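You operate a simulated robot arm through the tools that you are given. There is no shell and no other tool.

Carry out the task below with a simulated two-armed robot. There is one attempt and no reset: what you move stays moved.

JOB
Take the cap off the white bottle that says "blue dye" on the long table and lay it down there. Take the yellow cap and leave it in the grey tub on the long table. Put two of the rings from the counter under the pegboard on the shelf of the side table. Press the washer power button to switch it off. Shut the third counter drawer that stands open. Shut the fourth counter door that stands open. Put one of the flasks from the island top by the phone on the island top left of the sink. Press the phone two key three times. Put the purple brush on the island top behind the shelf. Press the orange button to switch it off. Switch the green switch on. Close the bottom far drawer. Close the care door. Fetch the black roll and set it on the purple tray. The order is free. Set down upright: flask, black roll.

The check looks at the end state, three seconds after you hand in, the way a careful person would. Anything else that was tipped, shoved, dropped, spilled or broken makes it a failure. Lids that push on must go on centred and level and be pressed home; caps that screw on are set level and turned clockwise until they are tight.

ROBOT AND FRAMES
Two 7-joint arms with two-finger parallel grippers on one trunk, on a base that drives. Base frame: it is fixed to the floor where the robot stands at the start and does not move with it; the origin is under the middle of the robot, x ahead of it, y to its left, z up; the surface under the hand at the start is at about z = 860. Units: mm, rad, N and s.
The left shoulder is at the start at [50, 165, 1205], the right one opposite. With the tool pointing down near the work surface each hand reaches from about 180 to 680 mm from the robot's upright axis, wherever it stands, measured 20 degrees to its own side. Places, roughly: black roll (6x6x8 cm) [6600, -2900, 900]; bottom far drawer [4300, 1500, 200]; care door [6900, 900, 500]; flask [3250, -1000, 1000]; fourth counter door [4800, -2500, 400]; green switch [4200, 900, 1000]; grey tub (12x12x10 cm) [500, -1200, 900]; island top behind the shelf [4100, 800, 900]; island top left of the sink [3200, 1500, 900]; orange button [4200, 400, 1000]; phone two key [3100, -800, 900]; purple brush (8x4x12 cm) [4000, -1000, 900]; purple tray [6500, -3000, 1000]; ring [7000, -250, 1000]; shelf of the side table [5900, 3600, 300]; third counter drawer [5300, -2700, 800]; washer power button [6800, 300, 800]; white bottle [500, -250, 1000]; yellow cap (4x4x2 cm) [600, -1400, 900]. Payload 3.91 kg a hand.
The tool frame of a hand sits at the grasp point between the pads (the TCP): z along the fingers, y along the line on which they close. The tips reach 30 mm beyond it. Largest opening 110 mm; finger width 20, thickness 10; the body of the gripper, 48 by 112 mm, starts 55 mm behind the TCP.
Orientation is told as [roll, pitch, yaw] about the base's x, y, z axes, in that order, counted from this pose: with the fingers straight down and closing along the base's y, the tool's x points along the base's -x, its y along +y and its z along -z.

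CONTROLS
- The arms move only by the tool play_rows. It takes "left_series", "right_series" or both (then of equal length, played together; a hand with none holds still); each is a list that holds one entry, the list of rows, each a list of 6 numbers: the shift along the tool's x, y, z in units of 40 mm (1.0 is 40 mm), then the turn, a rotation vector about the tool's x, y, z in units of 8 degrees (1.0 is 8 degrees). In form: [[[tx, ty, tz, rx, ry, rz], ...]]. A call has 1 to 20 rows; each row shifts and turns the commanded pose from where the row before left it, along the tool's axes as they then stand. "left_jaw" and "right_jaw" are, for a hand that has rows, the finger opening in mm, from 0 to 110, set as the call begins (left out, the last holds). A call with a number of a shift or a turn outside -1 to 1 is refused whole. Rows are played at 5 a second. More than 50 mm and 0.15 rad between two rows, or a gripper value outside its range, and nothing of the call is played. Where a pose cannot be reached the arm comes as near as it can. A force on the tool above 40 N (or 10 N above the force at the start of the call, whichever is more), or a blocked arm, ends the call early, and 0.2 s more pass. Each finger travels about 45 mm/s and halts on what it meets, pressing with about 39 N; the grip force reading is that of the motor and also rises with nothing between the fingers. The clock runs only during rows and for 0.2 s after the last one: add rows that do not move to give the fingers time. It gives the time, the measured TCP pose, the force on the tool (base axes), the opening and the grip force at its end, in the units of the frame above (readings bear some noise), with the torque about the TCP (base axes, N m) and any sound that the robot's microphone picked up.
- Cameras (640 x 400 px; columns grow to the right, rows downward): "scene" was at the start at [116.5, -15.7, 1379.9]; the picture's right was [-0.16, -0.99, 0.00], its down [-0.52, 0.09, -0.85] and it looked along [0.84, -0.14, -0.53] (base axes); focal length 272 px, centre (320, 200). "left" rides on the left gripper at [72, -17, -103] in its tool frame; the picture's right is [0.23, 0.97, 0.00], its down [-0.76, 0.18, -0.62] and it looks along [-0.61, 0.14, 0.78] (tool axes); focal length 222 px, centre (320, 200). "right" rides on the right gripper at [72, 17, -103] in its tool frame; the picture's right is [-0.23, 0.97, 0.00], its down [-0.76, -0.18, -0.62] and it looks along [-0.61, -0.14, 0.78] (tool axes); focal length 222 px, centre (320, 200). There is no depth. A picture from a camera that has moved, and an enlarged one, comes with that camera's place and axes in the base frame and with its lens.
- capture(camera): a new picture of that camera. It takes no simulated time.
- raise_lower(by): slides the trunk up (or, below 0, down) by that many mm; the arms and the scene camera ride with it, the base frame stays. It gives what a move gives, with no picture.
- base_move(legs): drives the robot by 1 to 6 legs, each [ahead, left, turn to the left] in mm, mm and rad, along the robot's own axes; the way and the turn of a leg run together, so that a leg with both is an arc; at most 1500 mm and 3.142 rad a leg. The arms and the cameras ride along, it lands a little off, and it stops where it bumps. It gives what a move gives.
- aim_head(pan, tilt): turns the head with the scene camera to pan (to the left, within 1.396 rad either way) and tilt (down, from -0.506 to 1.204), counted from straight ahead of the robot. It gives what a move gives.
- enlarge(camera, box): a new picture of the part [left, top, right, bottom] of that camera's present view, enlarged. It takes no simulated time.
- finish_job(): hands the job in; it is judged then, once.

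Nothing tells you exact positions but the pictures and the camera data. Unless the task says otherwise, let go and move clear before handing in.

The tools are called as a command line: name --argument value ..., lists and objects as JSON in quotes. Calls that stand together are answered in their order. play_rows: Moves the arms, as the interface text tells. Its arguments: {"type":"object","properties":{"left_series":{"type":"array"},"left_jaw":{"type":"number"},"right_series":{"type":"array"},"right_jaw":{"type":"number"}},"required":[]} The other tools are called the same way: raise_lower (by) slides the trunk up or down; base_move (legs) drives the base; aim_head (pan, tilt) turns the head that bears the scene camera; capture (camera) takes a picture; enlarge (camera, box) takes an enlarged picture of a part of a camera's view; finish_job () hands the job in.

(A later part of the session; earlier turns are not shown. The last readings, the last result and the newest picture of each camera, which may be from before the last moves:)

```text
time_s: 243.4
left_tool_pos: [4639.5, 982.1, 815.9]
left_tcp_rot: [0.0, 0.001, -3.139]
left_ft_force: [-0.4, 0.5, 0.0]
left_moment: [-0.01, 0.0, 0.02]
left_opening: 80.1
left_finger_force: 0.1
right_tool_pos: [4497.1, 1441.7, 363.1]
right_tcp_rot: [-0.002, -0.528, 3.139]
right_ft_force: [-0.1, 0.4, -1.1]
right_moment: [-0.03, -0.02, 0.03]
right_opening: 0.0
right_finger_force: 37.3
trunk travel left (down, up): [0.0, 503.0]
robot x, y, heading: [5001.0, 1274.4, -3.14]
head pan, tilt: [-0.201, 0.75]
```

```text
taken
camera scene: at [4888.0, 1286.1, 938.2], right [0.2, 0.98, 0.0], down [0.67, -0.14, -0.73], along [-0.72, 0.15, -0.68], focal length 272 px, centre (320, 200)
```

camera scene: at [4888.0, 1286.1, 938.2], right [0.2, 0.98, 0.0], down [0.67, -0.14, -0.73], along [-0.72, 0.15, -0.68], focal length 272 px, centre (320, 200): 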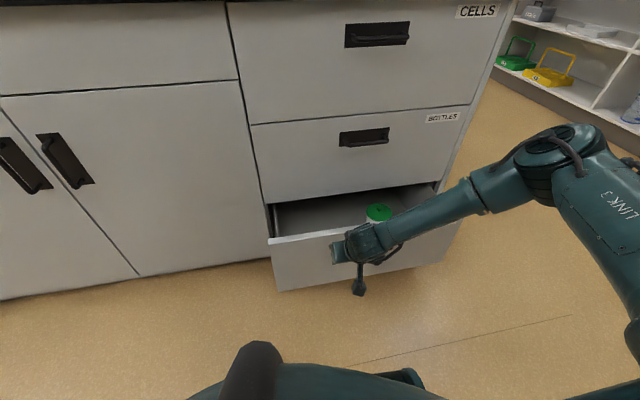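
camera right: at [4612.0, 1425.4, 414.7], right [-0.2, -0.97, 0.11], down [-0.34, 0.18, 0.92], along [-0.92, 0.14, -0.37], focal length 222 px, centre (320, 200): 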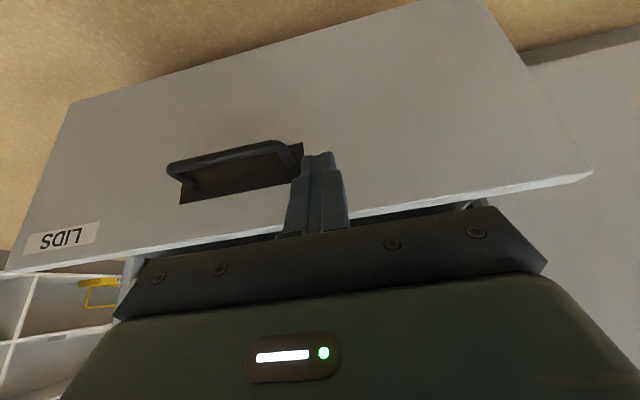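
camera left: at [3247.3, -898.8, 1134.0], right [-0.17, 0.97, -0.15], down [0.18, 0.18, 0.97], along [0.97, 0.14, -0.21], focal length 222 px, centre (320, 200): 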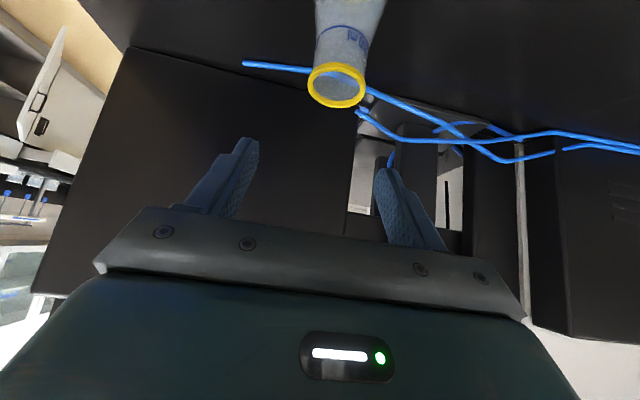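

Good: the fingertips face the drawer front beside the handle. I'll lower 30 mm more and drive the base 100 mm forward to start pushing.

play_rows --right_series '[[[0.377, 0, 0.648, 0, 0, 0], [0, 0, 0, 0, 0, 0]]]'

base_move --legs '[[100, 0, 0]]'

capture --camera "right"

capture --camera "scene"

```text
time_s: 244.0
left_tool_pos: [4639.7, 982.6, 816.3]
left_tcp_rot: [0.001, 0.0, -3.141]
left_ft_force: [0.0, 0.2, 0.1]
left_moment: [0.0, -0.02, 0.03]
left_opening: 80.0
left_finger_force: 0.0
right_tool_pos: [4494.4, 1442.1, 334.4]
right_tcp_rot: [-0.001, -0.529, 3.141]
right_ft_force: [0.5, -0.4, 0.0]
right_moment: [-0.03, -0.02, -0.04]
right_opening: 0.0
right_finger_force: 37.6
trunk travel left (down, up): [0.0, 503.0]
robot x, y, heading: [5001.7, 1273.2, -3.143]
head pan, tilt: [-0.201, 0.75]
```

```text
time_s: 245.2
left_tool_pos: [4539.1, 981.9, 816.3]
left_tcp_rot: [-0.002, 0.0, -3.142]
left_ft_force: [0.0, -0.2, 0.2]
left_moment: [0.03, -0.01, 0.01]
left_opening: 80.2
left_finger_force: 0.1
right_tool_pos: [4395.4, 1441.7, 333.7]
right_tcp_rot: [-0.002, -0.528, 3.142]
right_ft_force: [1.0, 0.3, -0.2]
right_moment: [0.0, -0.02, -0.01]
right_opening: 0.2
right_finger_force: 37.6
trunk travel left (down, up): [0.0, 503.0]
robot x, y, heading: [4896.9, 1270.4, -3.138]
head pan, tilt: [-0.201, 0.75]
```

```text
taken
camera right: at [4509.8, 1425.1, 385.4], right [-0.2, -0.97, 0.11], down [-0.34, 0.18, 0.92], along [-0.92, 0.14, -0.37], focal length 222 px, centre (320, 200)
```

right: 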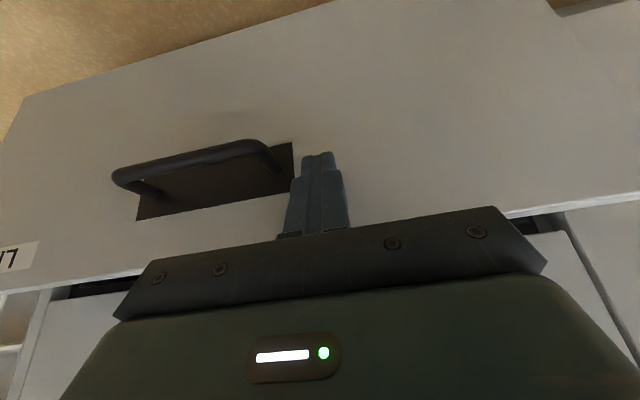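

```text
taken
camera scene: at [4787.3, 1286.1, 938.2], right [0.2, 0.98, 0.0], down [0.67, -0.14, -0.73], along [-0.72, 0.15, -0.68], focal length 272 px, centre (320, 200)
```

scene: 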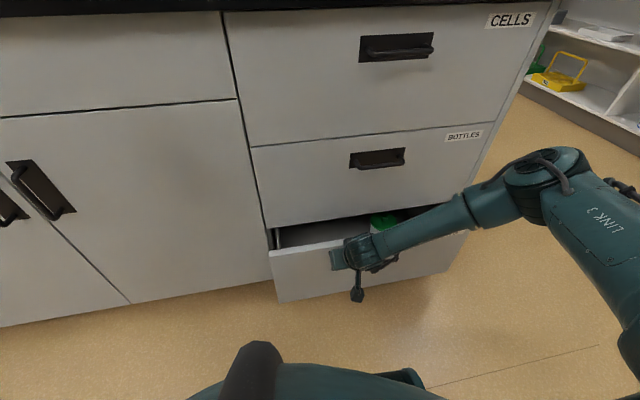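

The drawer is moving in. Pushing the rest slowly with the arm until it stops against the cabinet.

play_rows --right_series '[[[-0.216, 0, 0.126, 0, 0, 0], [-0.216, 0, 0.126, 0, 0, 0], [-0.216, 0, 0.126, 0, 0, 0], [-0.216, 0, 0.126, 0, 0, 0], [-0.216, 0, 0.126, 0, 0, 0], [-0.216, 0, 0.126, 0, 0, 0], [-0.216, 0, 0.126, 0, 0, 0], [-0.216, 0, 0.126, 0, 0, 0], [-0.216, 0, 0.126, 0, 0, 0], [-0.216, 0, 0.126, 0, 0, 0], [-0.216, 0, 0.126, 0, 0, 0], [-0.216, 0, 0.126, 0, 0, 0], [0, 0, 0, 0, 0, 0]]]'

capture --camera "scene"

capture --camera "right"

```text
time_s: 247.5
left_tool_pos: [4537.9, 981.7, 815.4]
left_tcp_rot: [-0.001, -0.001, 3.143]
left_ft_force: [-0.2, -0.3, 0.4]
left_moment: [-0.04, 0.0, 0.02]
left_opening: 80.2
left_finger_force: 0.0
right_tool_pos: [4294.5, 1442.1, 331.4]
right_tcp_rot: [-0.002, -0.512, 3.139]
right_ft_force: [0.1, 0.6, 1.0]
right_moment: [0.0, -0.02, 0.01]
right_opening: 0.0
right_finger_force: 37.4
trunk travel left (down, up): [0.0, 503.0]
robot x, y, heading: [4899.5, 1272.4, 3.141]
head pan, tilt: [-0.201, 0.75]
stopped in row 11 (right hand): the force on the tool passed its limit at 52 N (the readings are from after the stop); the commanded pose is now the measured one
```

```text
taken
camera scene: at [4787.6, 1286.3, 938.0], right [0.2, 0.98, 0.0], down [0.67, -0.14, -0.73], along [-0.72, 0.15, -0.68], focal length 272 px, centre (320, 200)
```

scene: 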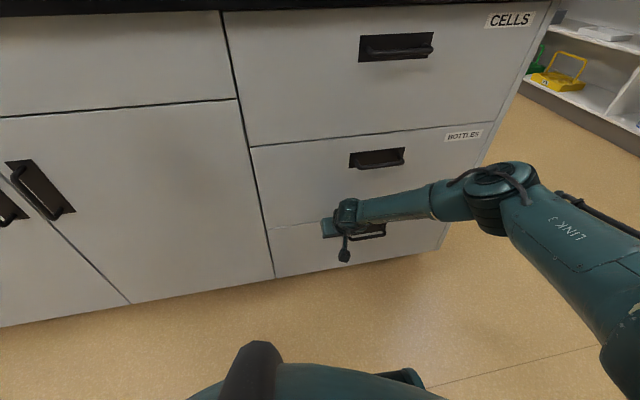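

```text
taken
camera right: at [4408.4, 1425.1, 383.9], right [-0.2, -0.97, 0.11], down [-0.36, 0.18, 0.92], along [-0.91, 0.15, -0.38], focal length 222 px, centre (320, 200)
```

right: 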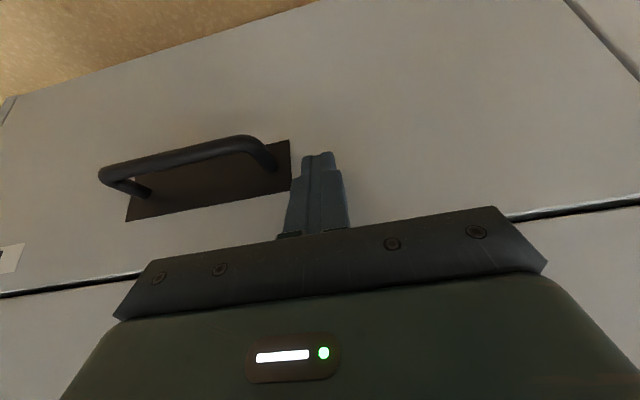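

The drawer front is flush with the cabinet. Backing the hand off and raising the trunk.

play_rows --right_series '[[[0.654, 0, -0.3675, 0, 0, 0], [0.654, 0, -0.3675, 0, 0, 0], [0.654, 0, -0.3675, 0, 0, 0], [0.654, 0, -0.3675, 0, 0, 0], [-0.45, 0, -0.8, 0, 0, 0], [-0.45, 0, -0.8, 0, 0, 0], [-0.45, 0, -0.8, 0, 0, 0], [0, 0, 0, 0, 0, 0]]]'

enlarge --camera "scene" --box '[200, 100, 520, 300]'

raise_lower --by 425

aim_head --pan 0.3 --tilt 0.6

capture --camera "scene"

```text
time_s: 249.3
left_tool_pos: [4538.7, 983.3, 816.1]
left_tcp_rot: [0.001, 0.001, 3.142]
left_ft_force: [0.5, 0.0, -0.9]
left_moment: [-0.06, -0.01, -0.01]
left_opening: 80.1
left_finger_force: 0.1
right_tool_pos: [4413.6, 1439.9, 443.6]
right_tcp_rot: [-0.002, -0.516, 3.139]
right_ft_force: [-0.3, -0.2, 0.0]
right_moment: [0.01, 0.01, 0.01]
right_opening: 0.2
right_finger_force: 37.8
trunk travel left (down, up): [0.0, 503.0]
robot x, y, heading: [4899.7, 1271.2, 3.14]
head pan, tilt: [-0.201, 0.75]
```

```text
2.00 times, centred on (360, 200) of scene
camera zoom: at [4787.7, 1286.3, 938.2], right [0.2, 0.98, 0.0], down [0.67, -0.14, -0.73], along [-0.72, 0.15, -0.68], focal length 545 px, centre (240, 200)
```

zoom: 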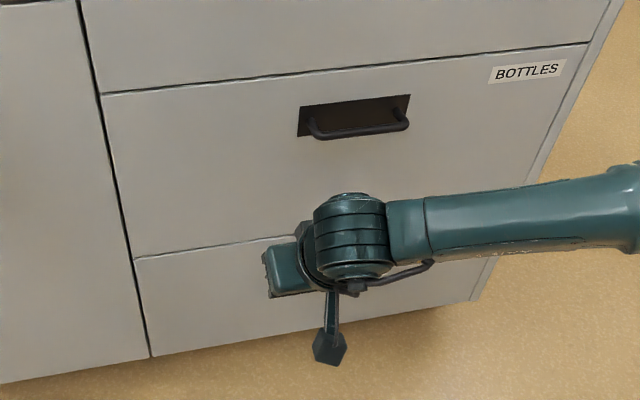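

```text
refused: 425 is not a number from -400 to 400
```

```text
time_s: 250.2
left_tool_pos: [4537.8, 982.0, 816.8]
left_tcp_rot: [0.001, 0.0, 3.142]
left_ft_force: [1.3, 0.1, 1.0]
left_moment: [0.01, 0.01, -0.02]
left_opening: 80.0
left_finger_force: 0.0
right_tool_pos: [4414.0, 1440.5, 443.7]
right_tcp_rot: [-0.001, -0.514, 3.139]
right_ft_force: [-0.8, -1.0, -1.0]
right_moment: [0.0, -0.03, -0.02]
right_opening: 0.1
right_finger_force: 38.0
trunk travel left (down, up): [0.0, 503.0]
robot x, y, heading: [4898.0, 1270.1, 3.141]
head pan, tilt: [0.3, 0.6]
```

```text
taken
camera scene: at [4784.4, 1243.7, 951.1], right [-0.29, 0.96, 0.0], down [0.54, 0.17, -0.82], along [-0.79, -0.24, -0.57], focal length 272 px, centre (320, 200)
```

scene: 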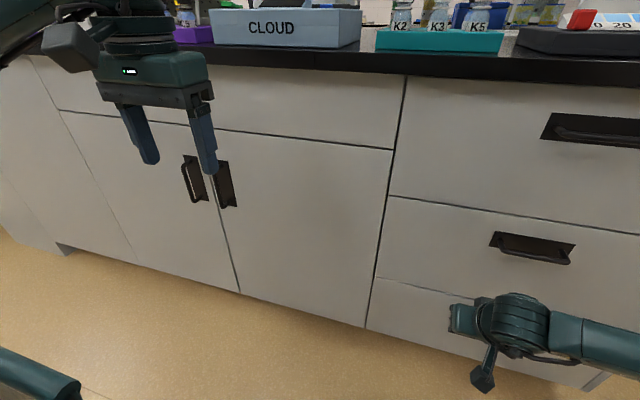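

Drawer is closed flush. Raising the trunk back up in two steps.

raise_lower --by 400

raise_lower --by 25

capture --camera "scene"

```text
time_s: 254.1
left_tool_pos: [4538.3, 980.9, 1215.6]
left_tcp_rot: [0.0, 0.001, 3.142]
left_ft_force: [-0.4, 0.6, -0.5]
left_moment: [0.0, 0.0, 0.03]
left_opening: 79.9
left_finger_force: 0.1
right_tool_pos: [4413.9, 1440.3, 843.2]
right_tcp_rot: [-0.003, -0.514, 3.137]
right_ft_force: [-0.5, 0.2, 0.2]
right_moment: [0.02, 0.01, -0.04]
right_opening: 0.2
right_finger_force: 37.9
trunk travel left (down, up): [-400.0, 103.0]
robot x, y, heading: [4898.7, 1271.8, 3.141]
head pan, tilt: [0.3, 0.6]
```

```text
time_s: 254.8
left_tool_pos: [4538.7, 982.8, 1240.3]
left_tcp_rot: [-0.001, 0.0, 3.142]
left_ft_force: [0.7, -0.4, -1.1]
left_moment: [0.0, 0.04, 0.02]
left_opening: 80.1
left_finger_force: 0.0
right_tool_pos: [4413.6, 1440.0, 867.9]
right_tcp_rot: [-0.002, -0.516, 3.137]
right_ft_force: [0.4, -0.1, 0.1]
right_moment: [0.0, -0.03, 0.01]
right_opening: 0.0
right_finger_force: 37.6
trunk travel left (down, up): [-425.0, 78.0]
robot x, y, heading: [4895.0, 1269.4, 3.147]
head pan, tilt: [0.3, 0.6]
```

```text
taken
camera scene: at [4784.2, 1243.6, 1376.1], right [-0.29, 0.96, 0.0], down [0.54, 0.17, -0.82], along [-0.79, -0.24, -0.57], focal length 272 px, centre (320, 200)
```

scene: 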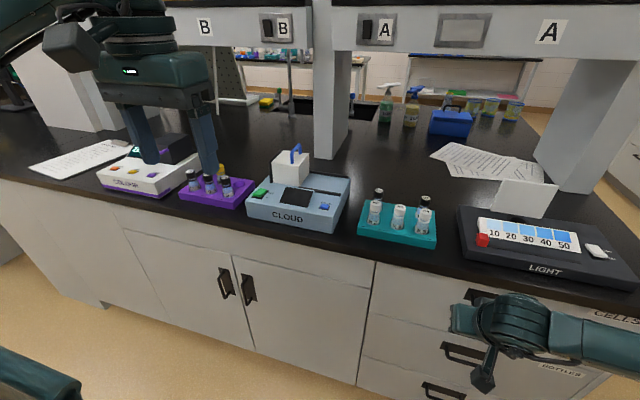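

Two devices are visible: "CLOUD" with coloured controls and a white one further left. I'll restore the right arm to a safe pose and zoom on them.

play_rows --right_series '[[[-0.46, 0, -0.816, 0, 0, 0], [-0.46, 0, -0.816, 0, 0, 0], [-0.46, 0, -0.816, 0, 0, 0], [-0.46, 0, -0.816, 0, 0, 0], [-0.46, 0, -0.816, 0, 0, 0], [-0.46, 0, -0.816, 0, 0, 0], [-0.46, 0, -0.816, 0, 0, 0], [-0.46, 0, -0.816, 0, 0, 0], [0, 0, 0, 0, 1, 0], [0, 0, 0, 0, 1, 0], [0, 0, 0, 0, 1, 0], [0, 0, 0, 0, 0.69, 0], [0.5, 0, 0, 0, 0, 0], [0, 0, 0, 0, 0, 0]]]'

enlarge --camera "scene" --box '[225, 130, 365, 240]'

enlarge --camera "scene" --box '[80, 130, 240, 220]'

enlarge --camera "scene" --box '[180, 0, 580, 80]'

```text
time_s: 257.8
left_tool_pos: [4538.7, 982.2, 1240.9]
left_tcp_rot: [-0.001, 0.0, 3.141]
left_ft_force: [-0.1, 0.3, 0.6]
left_moment: [0.02, 0.0, 0.01]
left_opening: 79.9
left_finger_force: 0.0
right_tool_pos: [4433.1, 1439.5, 1166.9]
right_tcp_rot: [-0.002, 0.0, 3.139]
right_ft_force: [-0.3, -0.4, 0.8]
right_moment: [-0.02, 0.0, 0.0]
right_opening: 0.3
right_finger_force: 37.9
trunk travel left (down, up): [-425.0, 78.0]
robot x, y, heading: [4899.4, 1266.2, 3.143]
head pan, tilt: [0.3, 0.6]
```

```text
3.64 times, centred on (295, 185) of scene
camera zoom: at [4784.1, 1243.4, 1376.0], right [-0.29, 0.96, 0.0], down [0.54, 0.17, -0.82], along [-0.79, -0.24, -0.57], focal length 990 px, centre (411, 254)
```

zoom: 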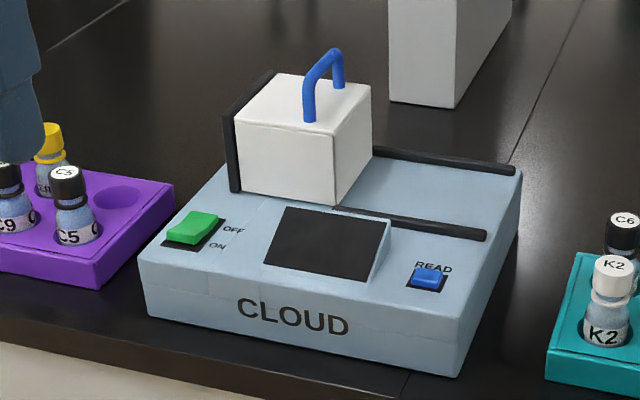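

```text
4.00 times, centred on (160, 175) of scene
camera zoom: at [4784.1, 1243.4, 1376.0], right [-0.29, 0.96, 0.0], down [0.54, 0.17, -0.82], along [-0.79, -0.24, -0.57], focal length 1089 px, centre (960, 300)
```

zoom: 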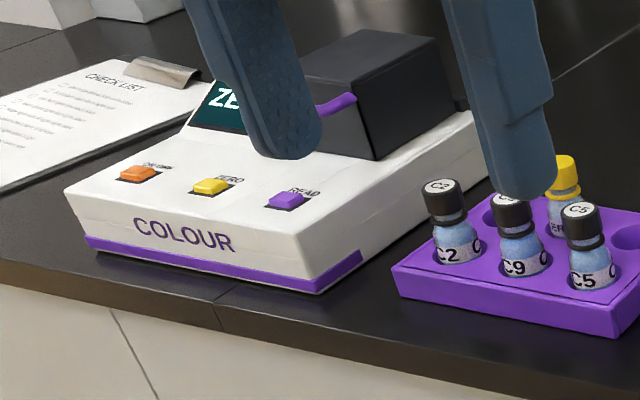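

```text
1.60 times, centred on (380, 40) of scene
camera zoom: at [4784.1, 1243.4, 1376.0], right [-0.29, 0.96, 0.0], down [0.54, 0.17, -0.82], along [-0.79, -0.24, -0.57], focal length 436 px, centre (224, 456)
```

zoom: 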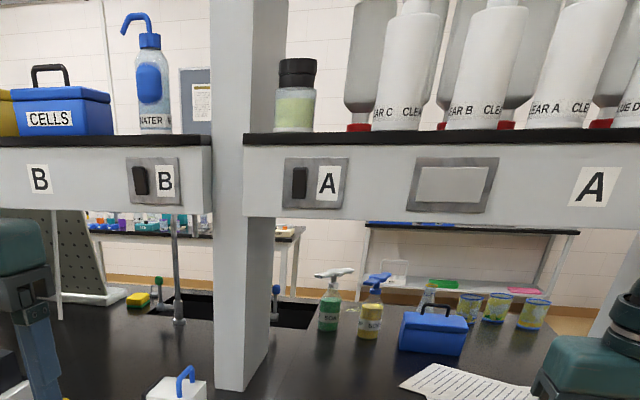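

The green rocker on the CLOUD unit is at about (4220, 892) with "ON" on the near side; the orange button of the COLOUR unit is at about (4229, 369). I'll drive closer for the left hand.

base_move --legs '[[0, 190, 0], [230, 0, 0]]'

aim_head --pan 0.3 --tilt 0.8

capture --camera "scene"

capture --camera "left"

```text
time_s: 261.4
left_tool_pos: [4309.8, 788.2, 1240.2]
left_tcp_rot: [0.002, 0.0, -3.137]
left_ft_force: [0.9, 0.3, 0.4]
left_moment: [0.02, -0.02, 0.02]
left_opening: 79.8
left_finger_force: 0.1
right_tool_pos: [4204.1, 1246.0, 1166.5]
right_tcp_rot: [-0.002, 0.002, 3.139]
right_ft_force: [0.0, 0.0, 1.1]
right_moment: [0.0, -0.02, 0.03]
right_opening: 0.1
right_finger_force: 37.7
trunk travel left (down, up): [-425.0, 78.0]
robot x, y, heading: [4667.5, 1079.4, -3.138]
head pan, tilt: [0.3, 0.6]
```

```text
time_s: 262.1
left_tool_pos: [4311.3, 789.2, 1241.0]
left_tcp_rot: [-0.001, 0.0, -3.14]
left_ft_force: [0.2, 0.2, 0.0]
left_moment: [0.02, -0.02, 0.03]
left_opening: 79.9
left_finger_force: 0.0
right_tool_pos: [4205.4, 1245.2, 1167.5]
right_tcp_rot: [-0.002, 0.001, 3.142]
right_ft_force: [-0.2, -0.4, 1.2]
right_moment: [0.04, 0.01, 0.04]
right_opening: 0.0
right_finger_force: 37.2
trunk travel left (down, up): [-425.0, 78.0]
robot x, y, heading: [4671.9, 1077.2, -3.142]
head pan, tilt: [0.3, 0.799]
```

```text
taken
camera scene: at [4563.3, 1052.8, 1359.3], right [-0.3, 0.95, 0.0], down [0.68, 0.21, -0.7], along [-0.67, -0.21, -0.72], focal length 272 px, centre (320, 200)
```

scene: 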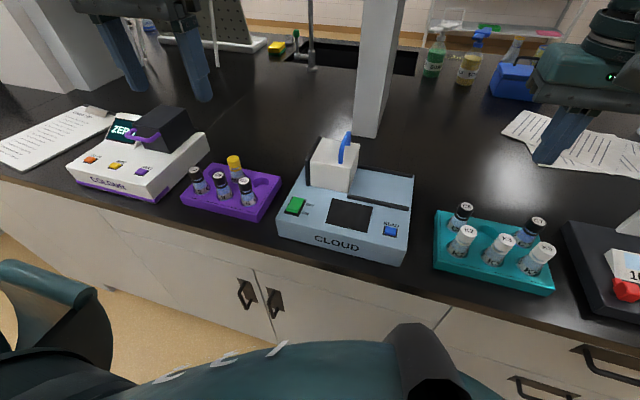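

```text
taken
camera left: at [4383.6, 806.2, 1345.2], right [0.23, -0.97, 0.0], down [-0.76, -0.18, 0.62], along [-0.61, -0.14, -0.78], focal length 222 px, centre (320, 200)
```

left: 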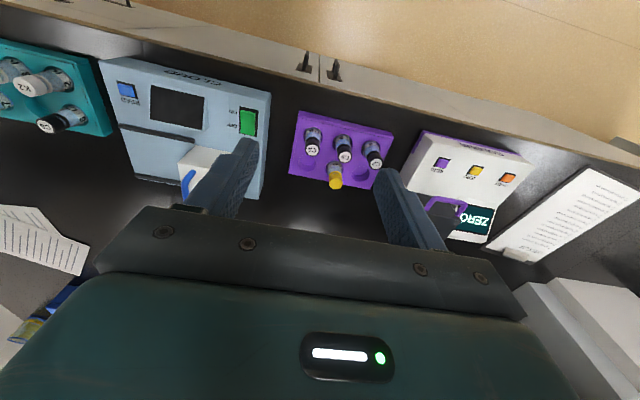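

I'll zoom on the green rocker from both cameras to locate it and see its state.

enlarge --camera "scene" --box '[265, 180, 345, 235]'

enlarge --camera "left" --box '[200, 80, 300, 160]'

enlarge --camera "left" --box '[420, 130, 540, 250]'

enlarge --camera "scene" --box '[60, 100, 220, 200]'

```text
7.27 times, centred on (305, 208) of scene
camera zoom: at [4563.3, 1052.8, 1359.3], right [-0.3, 0.95, 0.0], down [0.68, 0.21, -0.7], along [-0.67, -0.21, -0.72], focal length 1980 px, centre (429, 146)
```

zoom: 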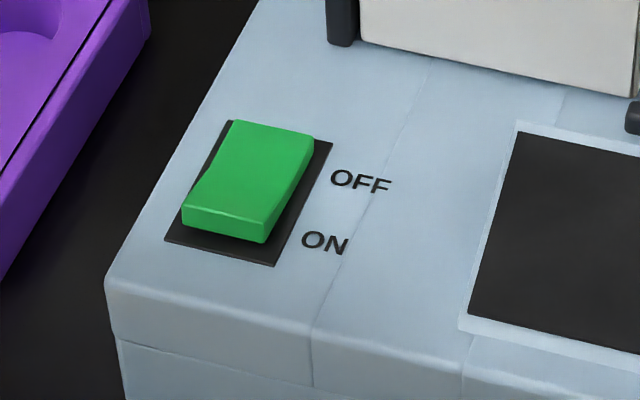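

```text
5.00 times, centred on (250, 120) of left
camera zoom: at [4383.6, 806.2, 1345.2], right [0.23, -0.97, 0.0], down [-0.76, -0.18, 0.62], along [-0.61, -0.14, -0.78], focal length 1111 px, centre (670, 600)
```

zoom: 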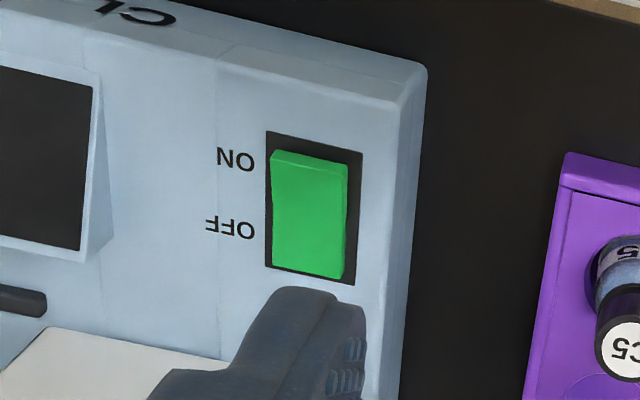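

```text
3.33 times, centred on (480, 190) of left
camera zoom: at [4383.6, 806.2, 1345.2], right [0.23, -0.97, 0.0], down [-0.76, -0.18, 0.62], along [-0.61, -0.14, -0.78], focal length 740 px, centre (-213, 233)
```

zoom: 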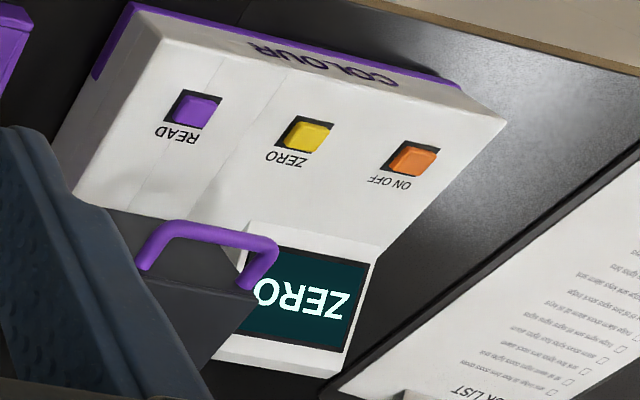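

```text
4.00 times, centred on (140, 150) of scene
camera zoom: at [4563.3, 1052.8, 1359.3], right [-0.3, 0.95, 0.0], down [0.68, 0.21, -0.7], along [-0.67, -0.21, -0.72], focal length 1089 px, centre (1040, 400)
```

zoom: 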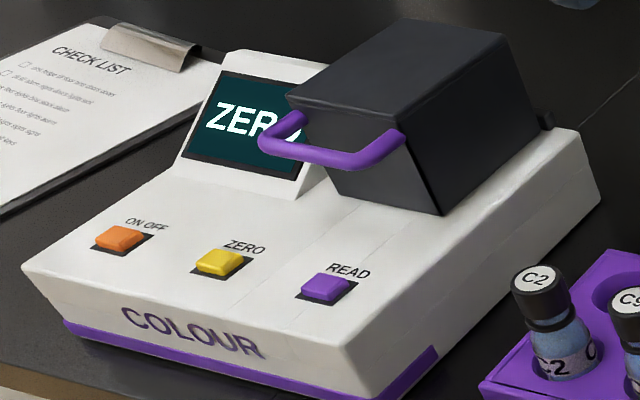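

The rocker's near (ON) end is raised, so it is off; that end is at (4239, 896, 969). I'll bring the closed left hand above it.

play_rows --left_series '[[[-0.4625, -0.669, 0, 0, 0, 0], [-0.4625, -0.669, 0, 0, 0, 0], [-0.4625, -0.669, 0, 0, 0, 0], [-0.4625, -0.669, 0, 0, 0, 0], [0, 0, 0.9, 0, 0, 0], [0, 0, 0.9, 0, 0, 0], [0, 0, 0.9, 0, 0, 0], [0, 0, 0.9, 0, 0, 0], [0, 0, 0.9, 0, 0, 0], [0, 0, 0.5, 0, 0, 0], [0, 0, 0, 0, 0, 0]]]' --left_jaw 0

enlarge --camera "scene" --box '[245, 150, 365, 245]'

enlarge --camera "left" --box '[240, 60, 400, 220]'

```text
time_s: 264.6
left_tool_pos: [4236.7, 895.8, 1039.7]
left_tcp_rot: [0.0, 0.001, -3.138]
left_ft_force: [0.1, 0.1, -0.6]
left_moment: [-0.01, 0.0, 0.02]
left_opening: 0.0
left_finger_force: 38.2
right_tool_pos: [4204.5, 1246.5, 1167.0]
right_tcp_rot: [-0.003, -0.001, 3.141]
right_ft_force: [-0.2, -0.1, -0.6]
right_moment: [-0.06, -0.02, -0.02]
right_opening: 0.0
right_finger_force: 37.1
trunk travel left (down, up): [-425.0, 78.0]
robot x, y, heading: [4670.7, 1075.7, -3.135]
head pan, tilt: [0.3, 0.799]
```

```text
4.21 times, centred on (305, 198) of scene
camera zoom: at [4563.3, 1052.9, 1359.2], right [-0.3, 0.95, 0.0], down [0.68, 0.21, -0.7], along [-0.67, -0.21, -0.72], focal length 1147 px, centre (383, 210)
```

zoom: 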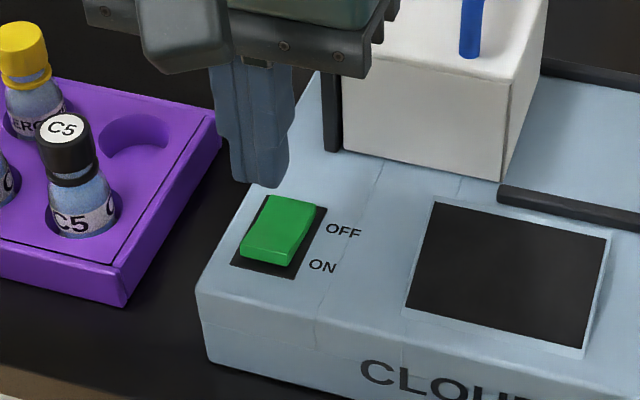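

```text
2.50 times, centred on (320, 140) of left
camera zoom: at [4309.0, 913.9, 1144.1], right [0.23, -0.97, 0.0], down [-0.76, -0.18, 0.62], along [-0.61, -0.14, -0.78], focal length 555 px, centre (320, 350)
```

zoom: 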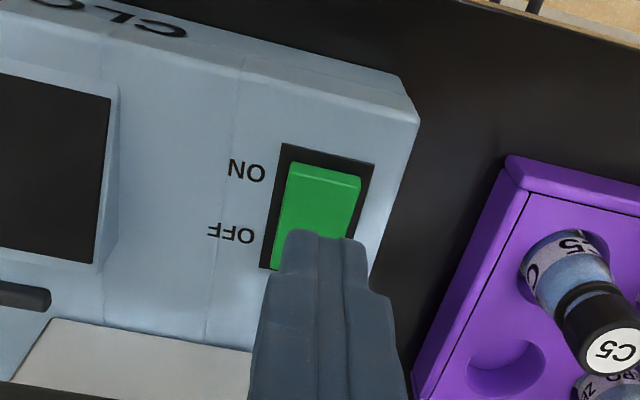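

Aligned within 3 mm. Descending to press the ON end until it clicks.

play_rows --left_series '[[[0.05, -0.03, 0.85, 0, 0, 0], [0, 0, 0.15, 0, 0, 0], [0, 0, 0.1, 0, 0, 0], [0, 0, 0.1, 0, 0, 0], [0, 0, 0, 0, 0, 0]]]'

enlarge --camera "scene" --box '[245, 150, 365, 245]'

```text
time_s: 265.8
left_tool_pos: [4238.8, 896.3, 995.5]
left_tcp_rot: [-0.002, -0.009, -3.139]
left_ft_force: [1.8, -5.9, 24.4]
left_moment: [-0.25, 0.14, -0.23]
left_opening: 0.0
left_finger_force: 37.9
right_tool_pos: [4206.4, 1247.2, 1167.6]
right_tcp_rot: [-0.001, -0.002, 3.142]
right_ft_force: [0.1, -0.5, 0.3]
right_moment: [0.02, 0.01, -0.01]
right_opening: 0.1
right_finger_force: 37.7
trunk travel left (down, up): [-425.0, 78.0]
robot x, y, heading: [4671.2, 1081.3, -3.138]
head pan, tilt: [0.3, 0.799]
```

```text
4.21 times, centred on (305, 198) of scene
camera zoom: at [4565.4, 1052.8, 1359.8], right [-0.3, 0.95, 0.0], down [0.68, 0.21, -0.7], along [-0.67, -0.21, -0.72], focal length 1147 px, centre (383, 210)
```

zoom: 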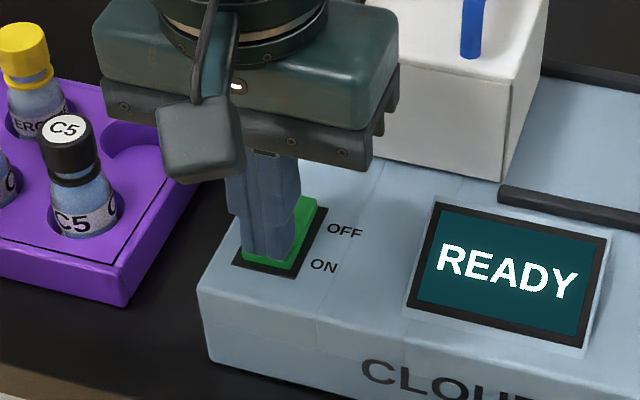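

The display lit up with "READY", so the green switch is on. Lifting away and driving left toward the COLOUR unit.

play_rows --left_series '[[[0, 0, -0.5, 0, 0, 0], [0, 0, -0.9, 0, 0, 0], [0, 0, -0.9, 0, 0, 0], [0, 0, -0.9, 0, 0, 0], [0, 0, -0.9, 0, 0, 0], [0, 0, -0.9, 0, 0, 0], [0, 0, -0.9, 0, 0, 0], [0.8, 0, 0, 0, 0, 0], [0.8, 0, 0, 0, 0, 0], [0, 0, 0, 0, 0, 0]]]'

enlarge --camera "scene" --box '[245, 150, 425, 275]'

base_move --legs '[[0, 540, 0]]'

capture --camera "scene"

```text
time_s: 267.9
left_tool_pos: [4303.0, 897.4, 1229.0]
left_tcp_rot: [0.0, -0.001, -3.139]
left_ft_force: [-0.3, 0.1, -0.1]
left_moment: [-0.04, 0.03, 0.03]
left_opening: 0.1
left_finger_force: 37.5
right_tool_pos: [4205.5, 1245.7, 1165.4]
right_tcp_rot: [0.0, 0.001, 3.14]
right_ft_force: [-0.7, -0.6, -0.2]
right_moment: [0.02, -0.01, -0.02]
right_opening: 0.0
right_finger_force: 37.8
trunk travel left (down, up): [-425.0, 78.0]
robot x, y, heading: [4669.4, 1078.8, -3.14]
head pan, tilt: [0.3, 0.799]
```

```text
3.20 times, centred on (335, 212) of scene
camera zoom: at [4563.0, 1052.9, 1359.2], right [-0.3, 0.95, 0.0], down [0.68, 0.21, -0.7], along [-0.67, -0.21, -0.72], focal length 871 px, centre (272, 160)
```

zoom: 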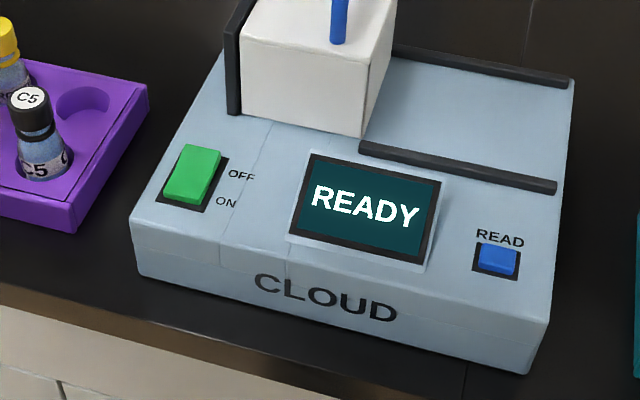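

```text
time_s: 273.2
left_tool_pos: [4307.2, 353.6, 1228.4]
left_tcp_rot: [0.0, 0.0, -3.133]
left_ft_force: [-0.4, 0.2, 0.3]
left_moment: [0.02, 0.0, -0.01]
left_opening: 0.0
left_finger_force: 37.6
right_tool_pos: [4206.9, 702.5, 1166.6]
right_tcp_rot: [-0.002, -0.001, -3.136]
right_ft_force: [0.5, 1.0, -0.5]
right_moment: [0.0, 0.03, 0.03]
right_opening: 0.0
right_finger_force: 37.8
trunk travel left (down, up): [-425.0, 78.0]
robot x, y, heading: [4675.4, 536.7, -3.131]
head pan, tilt: [0.3, 0.799]
```

```text
taken
camera scene: at [4566.5, 511.0, 1359.2], right [-0.3, 0.95, 0.0], down [0.68, 0.22, -0.7], along [-0.66, -0.21, -0.72], focal length 272 px, centre (320, 200)
```

scene: 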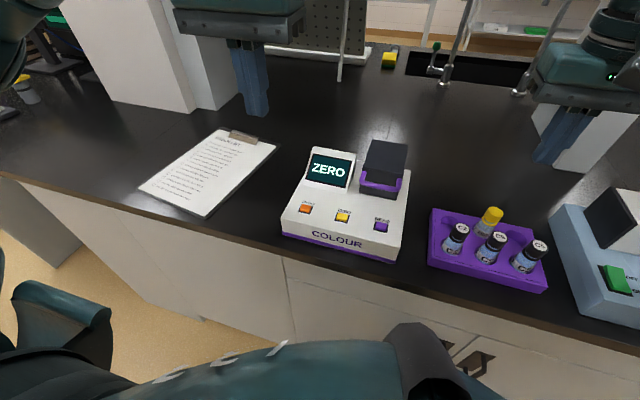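

enlarge --camera "scene" --box '[270, 140, 420, 265]'

enlarge --camera "left" --box '[200, 40, 440, 190]'

```text
3.20 times, centred on (345, 202) of scene
camera zoom: at [4566.5, 511.0, 1359.2], right [-0.3, 0.95, 0.0], down [0.68, 0.22, -0.7], along [-0.66, -0.21, -0.72], focal length 871 px, centre (240, 192)
```

zoom: 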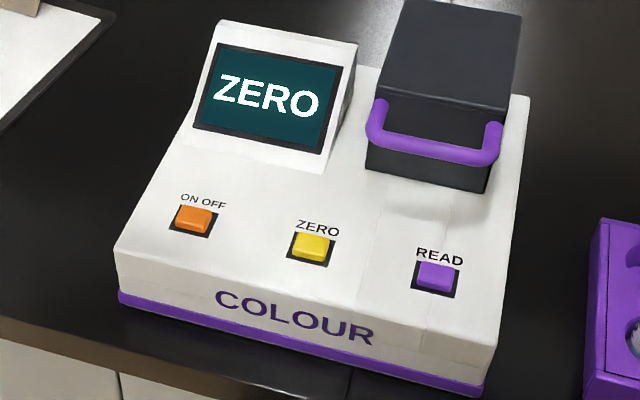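

```text
2.67 times, centred on (320, 115) of left
camera zoom: at [4380.2, 371.2, 1333.3], right [0.24, -0.97, 0.0], down [-0.76, -0.19, 0.62], along [-0.61, -0.15, -0.78], focal length 592 px, centre (320, 427)
```

zoom: 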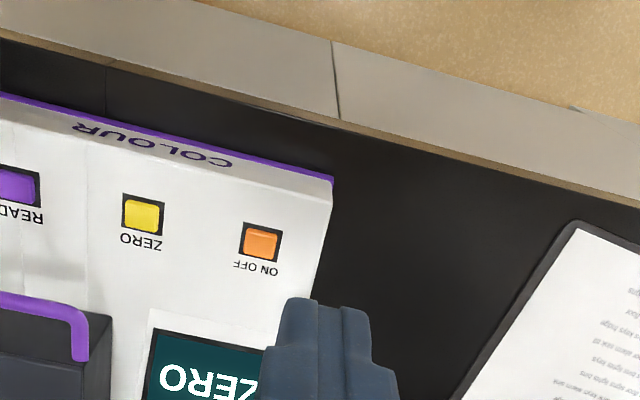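

The orange ON/OFF button is at (4231, 375, 966). Moving the closed left hand above it.

play_rows --left_series '[[[-0.632, -0.18, 0, 0, 0, 0], [-0.632, -0.18, 0, 0, 0, 0], [-0.632, -0.18, 0, 0, 0, 0], [0, 0, 0.9, 0, 0, 0], [0, 0, 0.9, 0, 0, 0], [0, 0, 0.9, 0, 0, 0], [0, 0, 0.9, 0, 0, 0], [0, 0, 0.9, 0, 0, 0], [0, 0, 0.35, 0, 0, 0], [0, 0, 0, 0, 0, 0]]]'

enlarge --camera "left" --box '[240, 60, 400, 220]'

enlarge --camera "scene" --box '[270, 140, 420, 265]'

```text
time_s: 275.4
left_tool_pos: [4232.3, 375.3, 1035.7]
left_tcp_rot: [-0.001, -0.001, -3.132]
left_ft_force: [-0.4, -0.8, 0.4]
left_moment: [0.02, -0.02, 0.04]
left_opening: 0.2
left_finger_force: 37.8
right_tool_pos: [4205.8, 702.1, 1166.9]
right_tcp_rot: [-0.001, -0.002, -3.134]
right_ft_force: [0.2, 0.1, 0.2]
right_moment: [0.02, 0.0, 0.0]
right_opening: 0.0
right_finger_force: 37.6
trunk travel left (down, up): [-425.0, 78.0]
robot x, y, heading: [4669.8, 539.2, -3.135]
head pan, tilt: [0.3, 0.799]
```

```text
2.50 times, centred on (320, 140) of left
camera zoom: at [4304.3, 394.0, 1139.3], right [0.24, -0.97, 0.0], down [-0.76, -0.18, 0.62], along [-0.61, -0.15, -0.78], focal length 555 px, centre (320, 350)
```

zoom: 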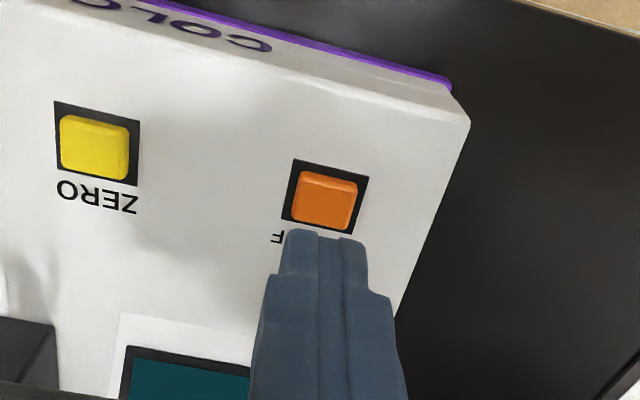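

```text
3.20 times, centred on (345, 202) of scene
camera zoom: at [4566.5, 511.1, 1359.2], right [-0.3, 0.95, 0.0], down [0.68, 0.22, -0.7], along [-0.66, -0.21, -0.72], focal length 871 px, centre (240, 192)
```

zoom: 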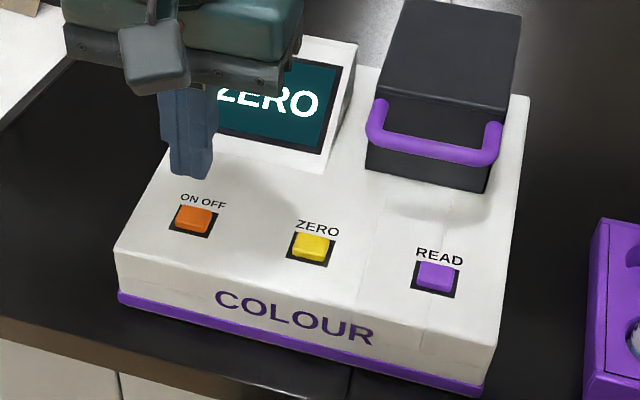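

Aligned on the button. Pressing down gently.

play_rows --left_series '[[[0, 0, 0.85, 0, 0, 0], [0, 0, 0.12, 0, 0, 0], [0, 0, 0.08, 0, 0, 0], [0, 0, 0, 0, 0, 0]]]'

enlarge --camera "scene" --box '[270, 140, 420, 265]'

```text
time_s: 276.4
left_tool_pos: [4231.0, 375.0, 993.4]
left_tcp_rot: [0.001, -0.001, -3.131]
left_ft_force: [-0.2, -0.1, 0.7]
left_moment: [-0.03, -0.01, -0.01]
left_opening: 0.2
left_finger_force: 37.8
right_tool_pos: [4206.7, 702.5, 1166.9]
right_tcp_rot: [-0.002, 0.0, -3.135]
right_ft_force: [-0.6, 0.4, 0.5]
right_moment: [0.0, -0.02, 0.01]
right_opening: 0.1
right_finger_force: 37.4
trunk travel left (down, up): [-425.0, 78.0]
robot x, y, heading: [4672.0, 542.3, -3.133]
head pan, tilt: [0.3, 0.799]
```

```text
3.20 times, centred on (345, 202) of scene
camera zoom: at [4566.5, 511.1, 1359.2], right [-0.3, 0.95, 0.0], down [0.68, 0.22, -0.7], along [-0.66, -0.21, -0.72], focal length 871 px, centre (240, 192)
```

zoom: 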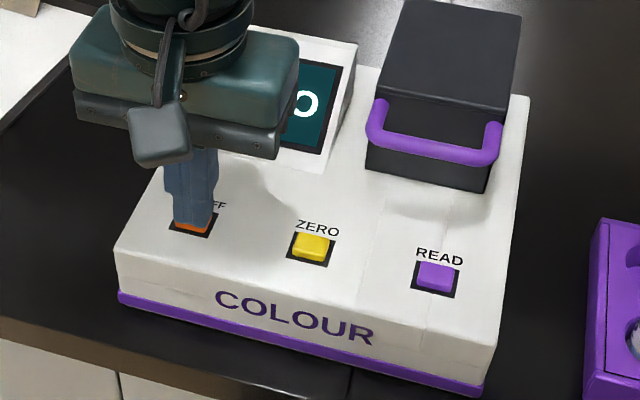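

Not quite in contact yet. A few more millimetres in small steps.

play_rows --left_series '[[[0, 0, 0.06, 0, 0, 0], [0, 0, 0.05, 0, 0, 0], [0, 0, 0, 0, 0, 0]]]'

enlarge --camera "scene" --box '[270, 140, 420, 265]'

```text
time_s: 277.2
left_tool_pos: [4230.5, 374.6, 990.6]
left_tcp_rot: [-0.002, -0.004, -3.134]
left_ft_force: [-0.2, 1.0, 6.1]
left_moment: [0.05, 0.03, -0.02]
left_opening: 0.2
left_finger_force: 37.4
right_tool_pos: [4207.8, 702.0, 1168.0]
right_tcp_rot: [-0.002, 0.001, -3.135]
right_ft_force: [0.2, 0.0, 0.2]
right_moment: [0.02, 0.02, 0.0]
right_opening: 0.1
right_finger_force: 37.5
trunk travel left (down, up): [-425.0, 78.0]
robot x, y, heading: [4673.3, 539.8, -3.131]
head pan, tilt: [0.3, 0.799]
heard: click
```

```text
3.20 times, centred on (345, 202) of scene
camera zoom: at [4566.8, 511.5, 1359.3], right [-0.3, 0.95, 0.0], down [0.68, 0.22, -0.7], along [-0.66, -0.21, -0.72], focal length 871 px, centre (240, 192)
```

zoom: 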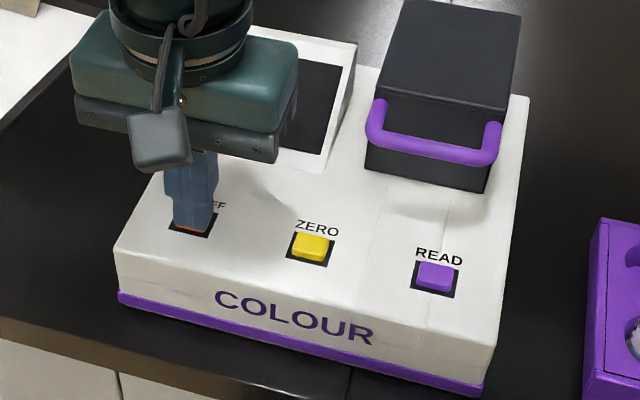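

Click heard and the display went dark: the COLOUR unit is off. Lifting away and then looking left along the island for the purple brush.

play_rows --left_series '[[[0, 0, -0.5, 0, 0, 0], [0, 0, -0.9, 0, 0, 0], [0, 0, -0.9, 0, 0, 0], [0, 0, -0.9, 0, 0, 0], [0, 0, -0.9, 0, 0, 0], [0, 0, -0.9, 0, 0, 0], [0, 0, -0.9, 0, 0, 0], [0.8, 0, 0, 0, 0, 0], [0.8, 0, 0, 0, 0, 0], [0, 0, 0, 0, 0, 0]]]' --left_jaw 80

aim_head --pan 0.8 --tilt 0.5

capture --camera "scene"

aim_head --pan 0.0 --tilt 0.6

capture --camera "scene"

```text
time_s: 279.4
left_tool_pos: [4294.7, 376.1, 1224.1]
left_tcp_rot: [0.0, 0.0, -3.131]
left_ft_force: [-0.5, 1.0, 0.1]
left_moment: [0.01, 0.01, -0.01]
left_opening: 79.9
left_finger_force: 0.1
right_tool_pos: [4205.5, 701.3, 1166.5]
right_tcp_rot: [-0.002, 0.002, -3.134]
right_ft_force: [-0.6, -0.3, -1.2]
right_moment: [0.01, -0.03, -0.02]
right_opening: 0.0
right_finger_force: 37.5
trunk travel left (down, up): [-425.0, 78.0]
robot x, y, heading: [4672.2, 534.9, -3.129]
head pan, tilt: [0.3, 0.799]
```

```text
time_s: 280.3
left_tool_pos: [4293.9, 376.5, 1223.1]
left_tcp_rot: [0.001, 0.001, -3.133]
left_ft_force: [0.3, -0.3, -0.9]
left_moment: [-0.01, 0.02, 0.01]
left_opening: 80.0
left_finger_force: 0.1
right_tool_pos: [4207.1, 702.1, 1167.0]
right_tcp_rot: [-0.002, 0.0, -3.134]
right_ft_force: [-0.6, -0.2, 0.6]
right_moment: [-0.01, 0.0, -0.01]
right_opening: 0.2
right_finger_force: 37.5
trunk travel left (down, up): [-425.0, 78.0]
robot x, y, heading: [4671.6, 539.8, -3.132]
head pan, tilt: [0.799, 0.499]
```

```text
taken
camera scene: at [4580.5, 469.9, 1385.1], right [-0.72, 0.69, 0.0], down [0.33, 0.35, -0.88], along [-0.61, -0.63, -0.48], focal length 272 px, centre (320, 200)
```

scene: 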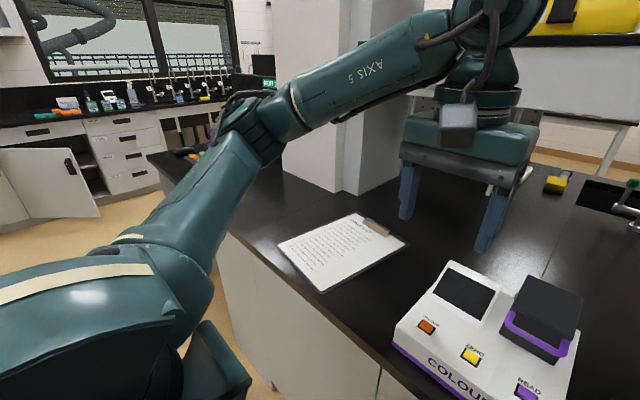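

```text
time_s: 281.4
left_tool_pos: [4294.0, 376.6, 1224.6]
left_tcp_rot: [0.001, 0.001, -3.133]
left_ft_force: [0.1, -0.6, 0.1]
left_moment: [-0.04, -0.02, 0.0]
left_opening: 80.1
left_finger_force: 0.0
right_tool_pos: [4206.7, 702.0, 1165.3]
right_tcp_rot: [-0.001, 0.0, -3.135]
right_ft_force: [-0.4, 0.7, 0.5]
right_moment: [-0.02, 0.0, -0.01]
right_opening: 0.1
right_finger_force: 38.0
trunk travel left (down, up): [-425.0, 78.0]
robot x, y, heading: [4674.6, 537.2, -3.132]
head pan, tilt: [0.0, 0.6]
```

```text
taken
camera scene: at [4555.0, 534.8, 1376.1], right [-0.01, 1.0, 0.0], down [0.56, 0.01, -0.83], along [-0.83, -0.01, -0.56], focal length 272 px, centre (320, 200)
```

scene: 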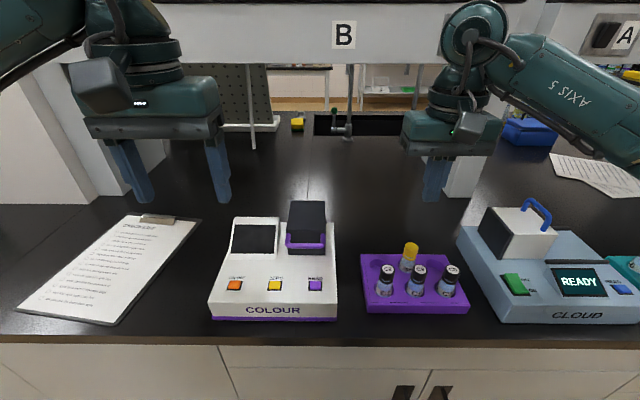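

Clear floor to the left. Driving along the far side toward the brush at the island's right end.

base_move --legs '[[0, 1300, -0.01]]'

aim_head --pan 0.2 --tilt 0.6

capture --camera "scene"

```text
time_s: 292.9
left_tool_pos: [4306.5, -905.2, 1224.8]
left_tcp_rot: [0.0, -0.001, -3.131]
left_ft_force: [0.3, 0.8, 0.1]
left_moment: [0.01, 0.02, 0.01]
left_opening: 80.1
left_finger_force: 0.1
right_tool_pos: [4218.5, -579.9, 1166.4]
right_tcp_rot: [-0.003, 0.0, -3.135]
right_ft_force: [-0.5, -0.4, -0.4]
right_moment: [0.02, 0.01, -0.03]
right_opening: 0.1
right_finger_force: 37.8
trunk travel left (down, up): [-425.0, 78.0]
robot x, y, heading: [4686.9, -747.0, -3.133]
head pan, tilt: [0.0, 0.6]
```

```text
time_s: 293.6
left_tool_pos: [4305.4, -904.9, 1224.4]
left_tcp_rot: [0.0, 0.001, -3.131]
left_ft_force: [-0.5, -0.5, 0.3]
left_moment: [0.01, 0.03, 0.03]
left_opening: 79.9
left_finger_force: 0.0
right_tool_pos: [4218.0, -580.1, 1167.3]
right_tcp_rot: [-0.001, 0.0, -3.133]
right_ft_force: [-0.6, 0.1, -0.9]
right_moment: [0.02, 0.02, 0.0]
right_opening: 0.0
right_finger_force: 37.6
trunk travel left (down, up): [-425.0, 78.0]
robot x, y, heading: [4688.3, -746.1, -3.137]
head pan, tilt: [0.201, 0.6]
```

```text
taken
camera scene: at [4568.9, -764.8, 1376.1], right [-0.21, 0.98, 0.0], down [0.55, 0.12, -0.83], along [-0.81, -0.17, -0.56], focal length 272 px, centre (320, 200)
```

scene: 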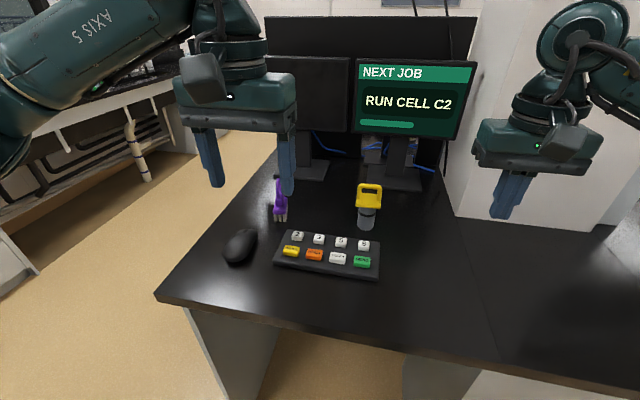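

I see monitors, a keypad, a mouse, a yellow-handled tool and the purple brush. Zooming on the brush.

enlarge --camera "scene" --box '[240, 160, 400, 260]'

capture --camera "left"

```text
4.00 times, centred on (320, 210) of scene
camera zoom: at [4568.9, -764.8, 1376.1], right [-0.21, 0.98, 0.0], down [0.55, 0.12, -0.83], along [-0.81, -0.17, -0.56], focal length 1089 px, centre (320, 160)
```

zoom: 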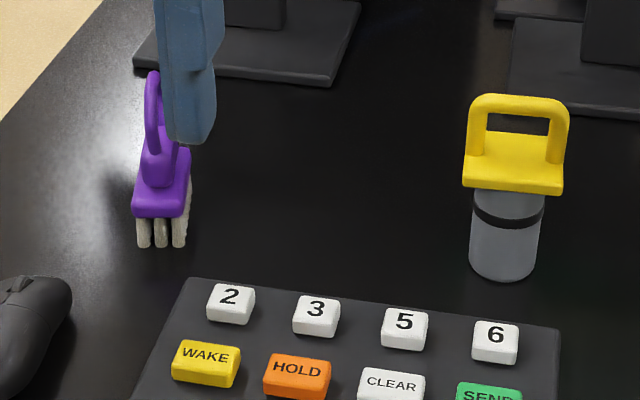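

```text
taken
camera left: at [4378.4, -887.2, 1328.2], right [0.24, -0.97, 0.0], down [-0.76, -0.19, 0.62], along [-0.61, -0.15, -0.78], focal length 222 px, centre (320, 200)
```

left: 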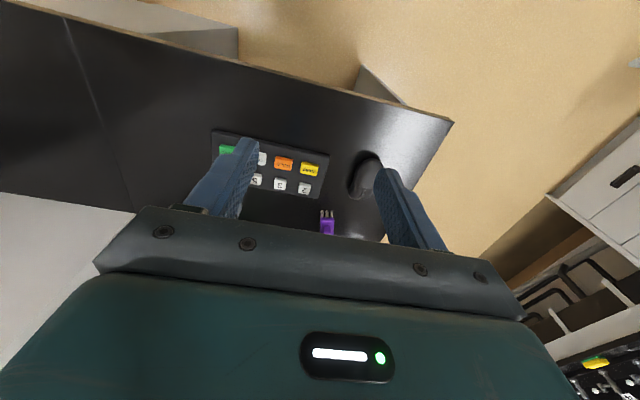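

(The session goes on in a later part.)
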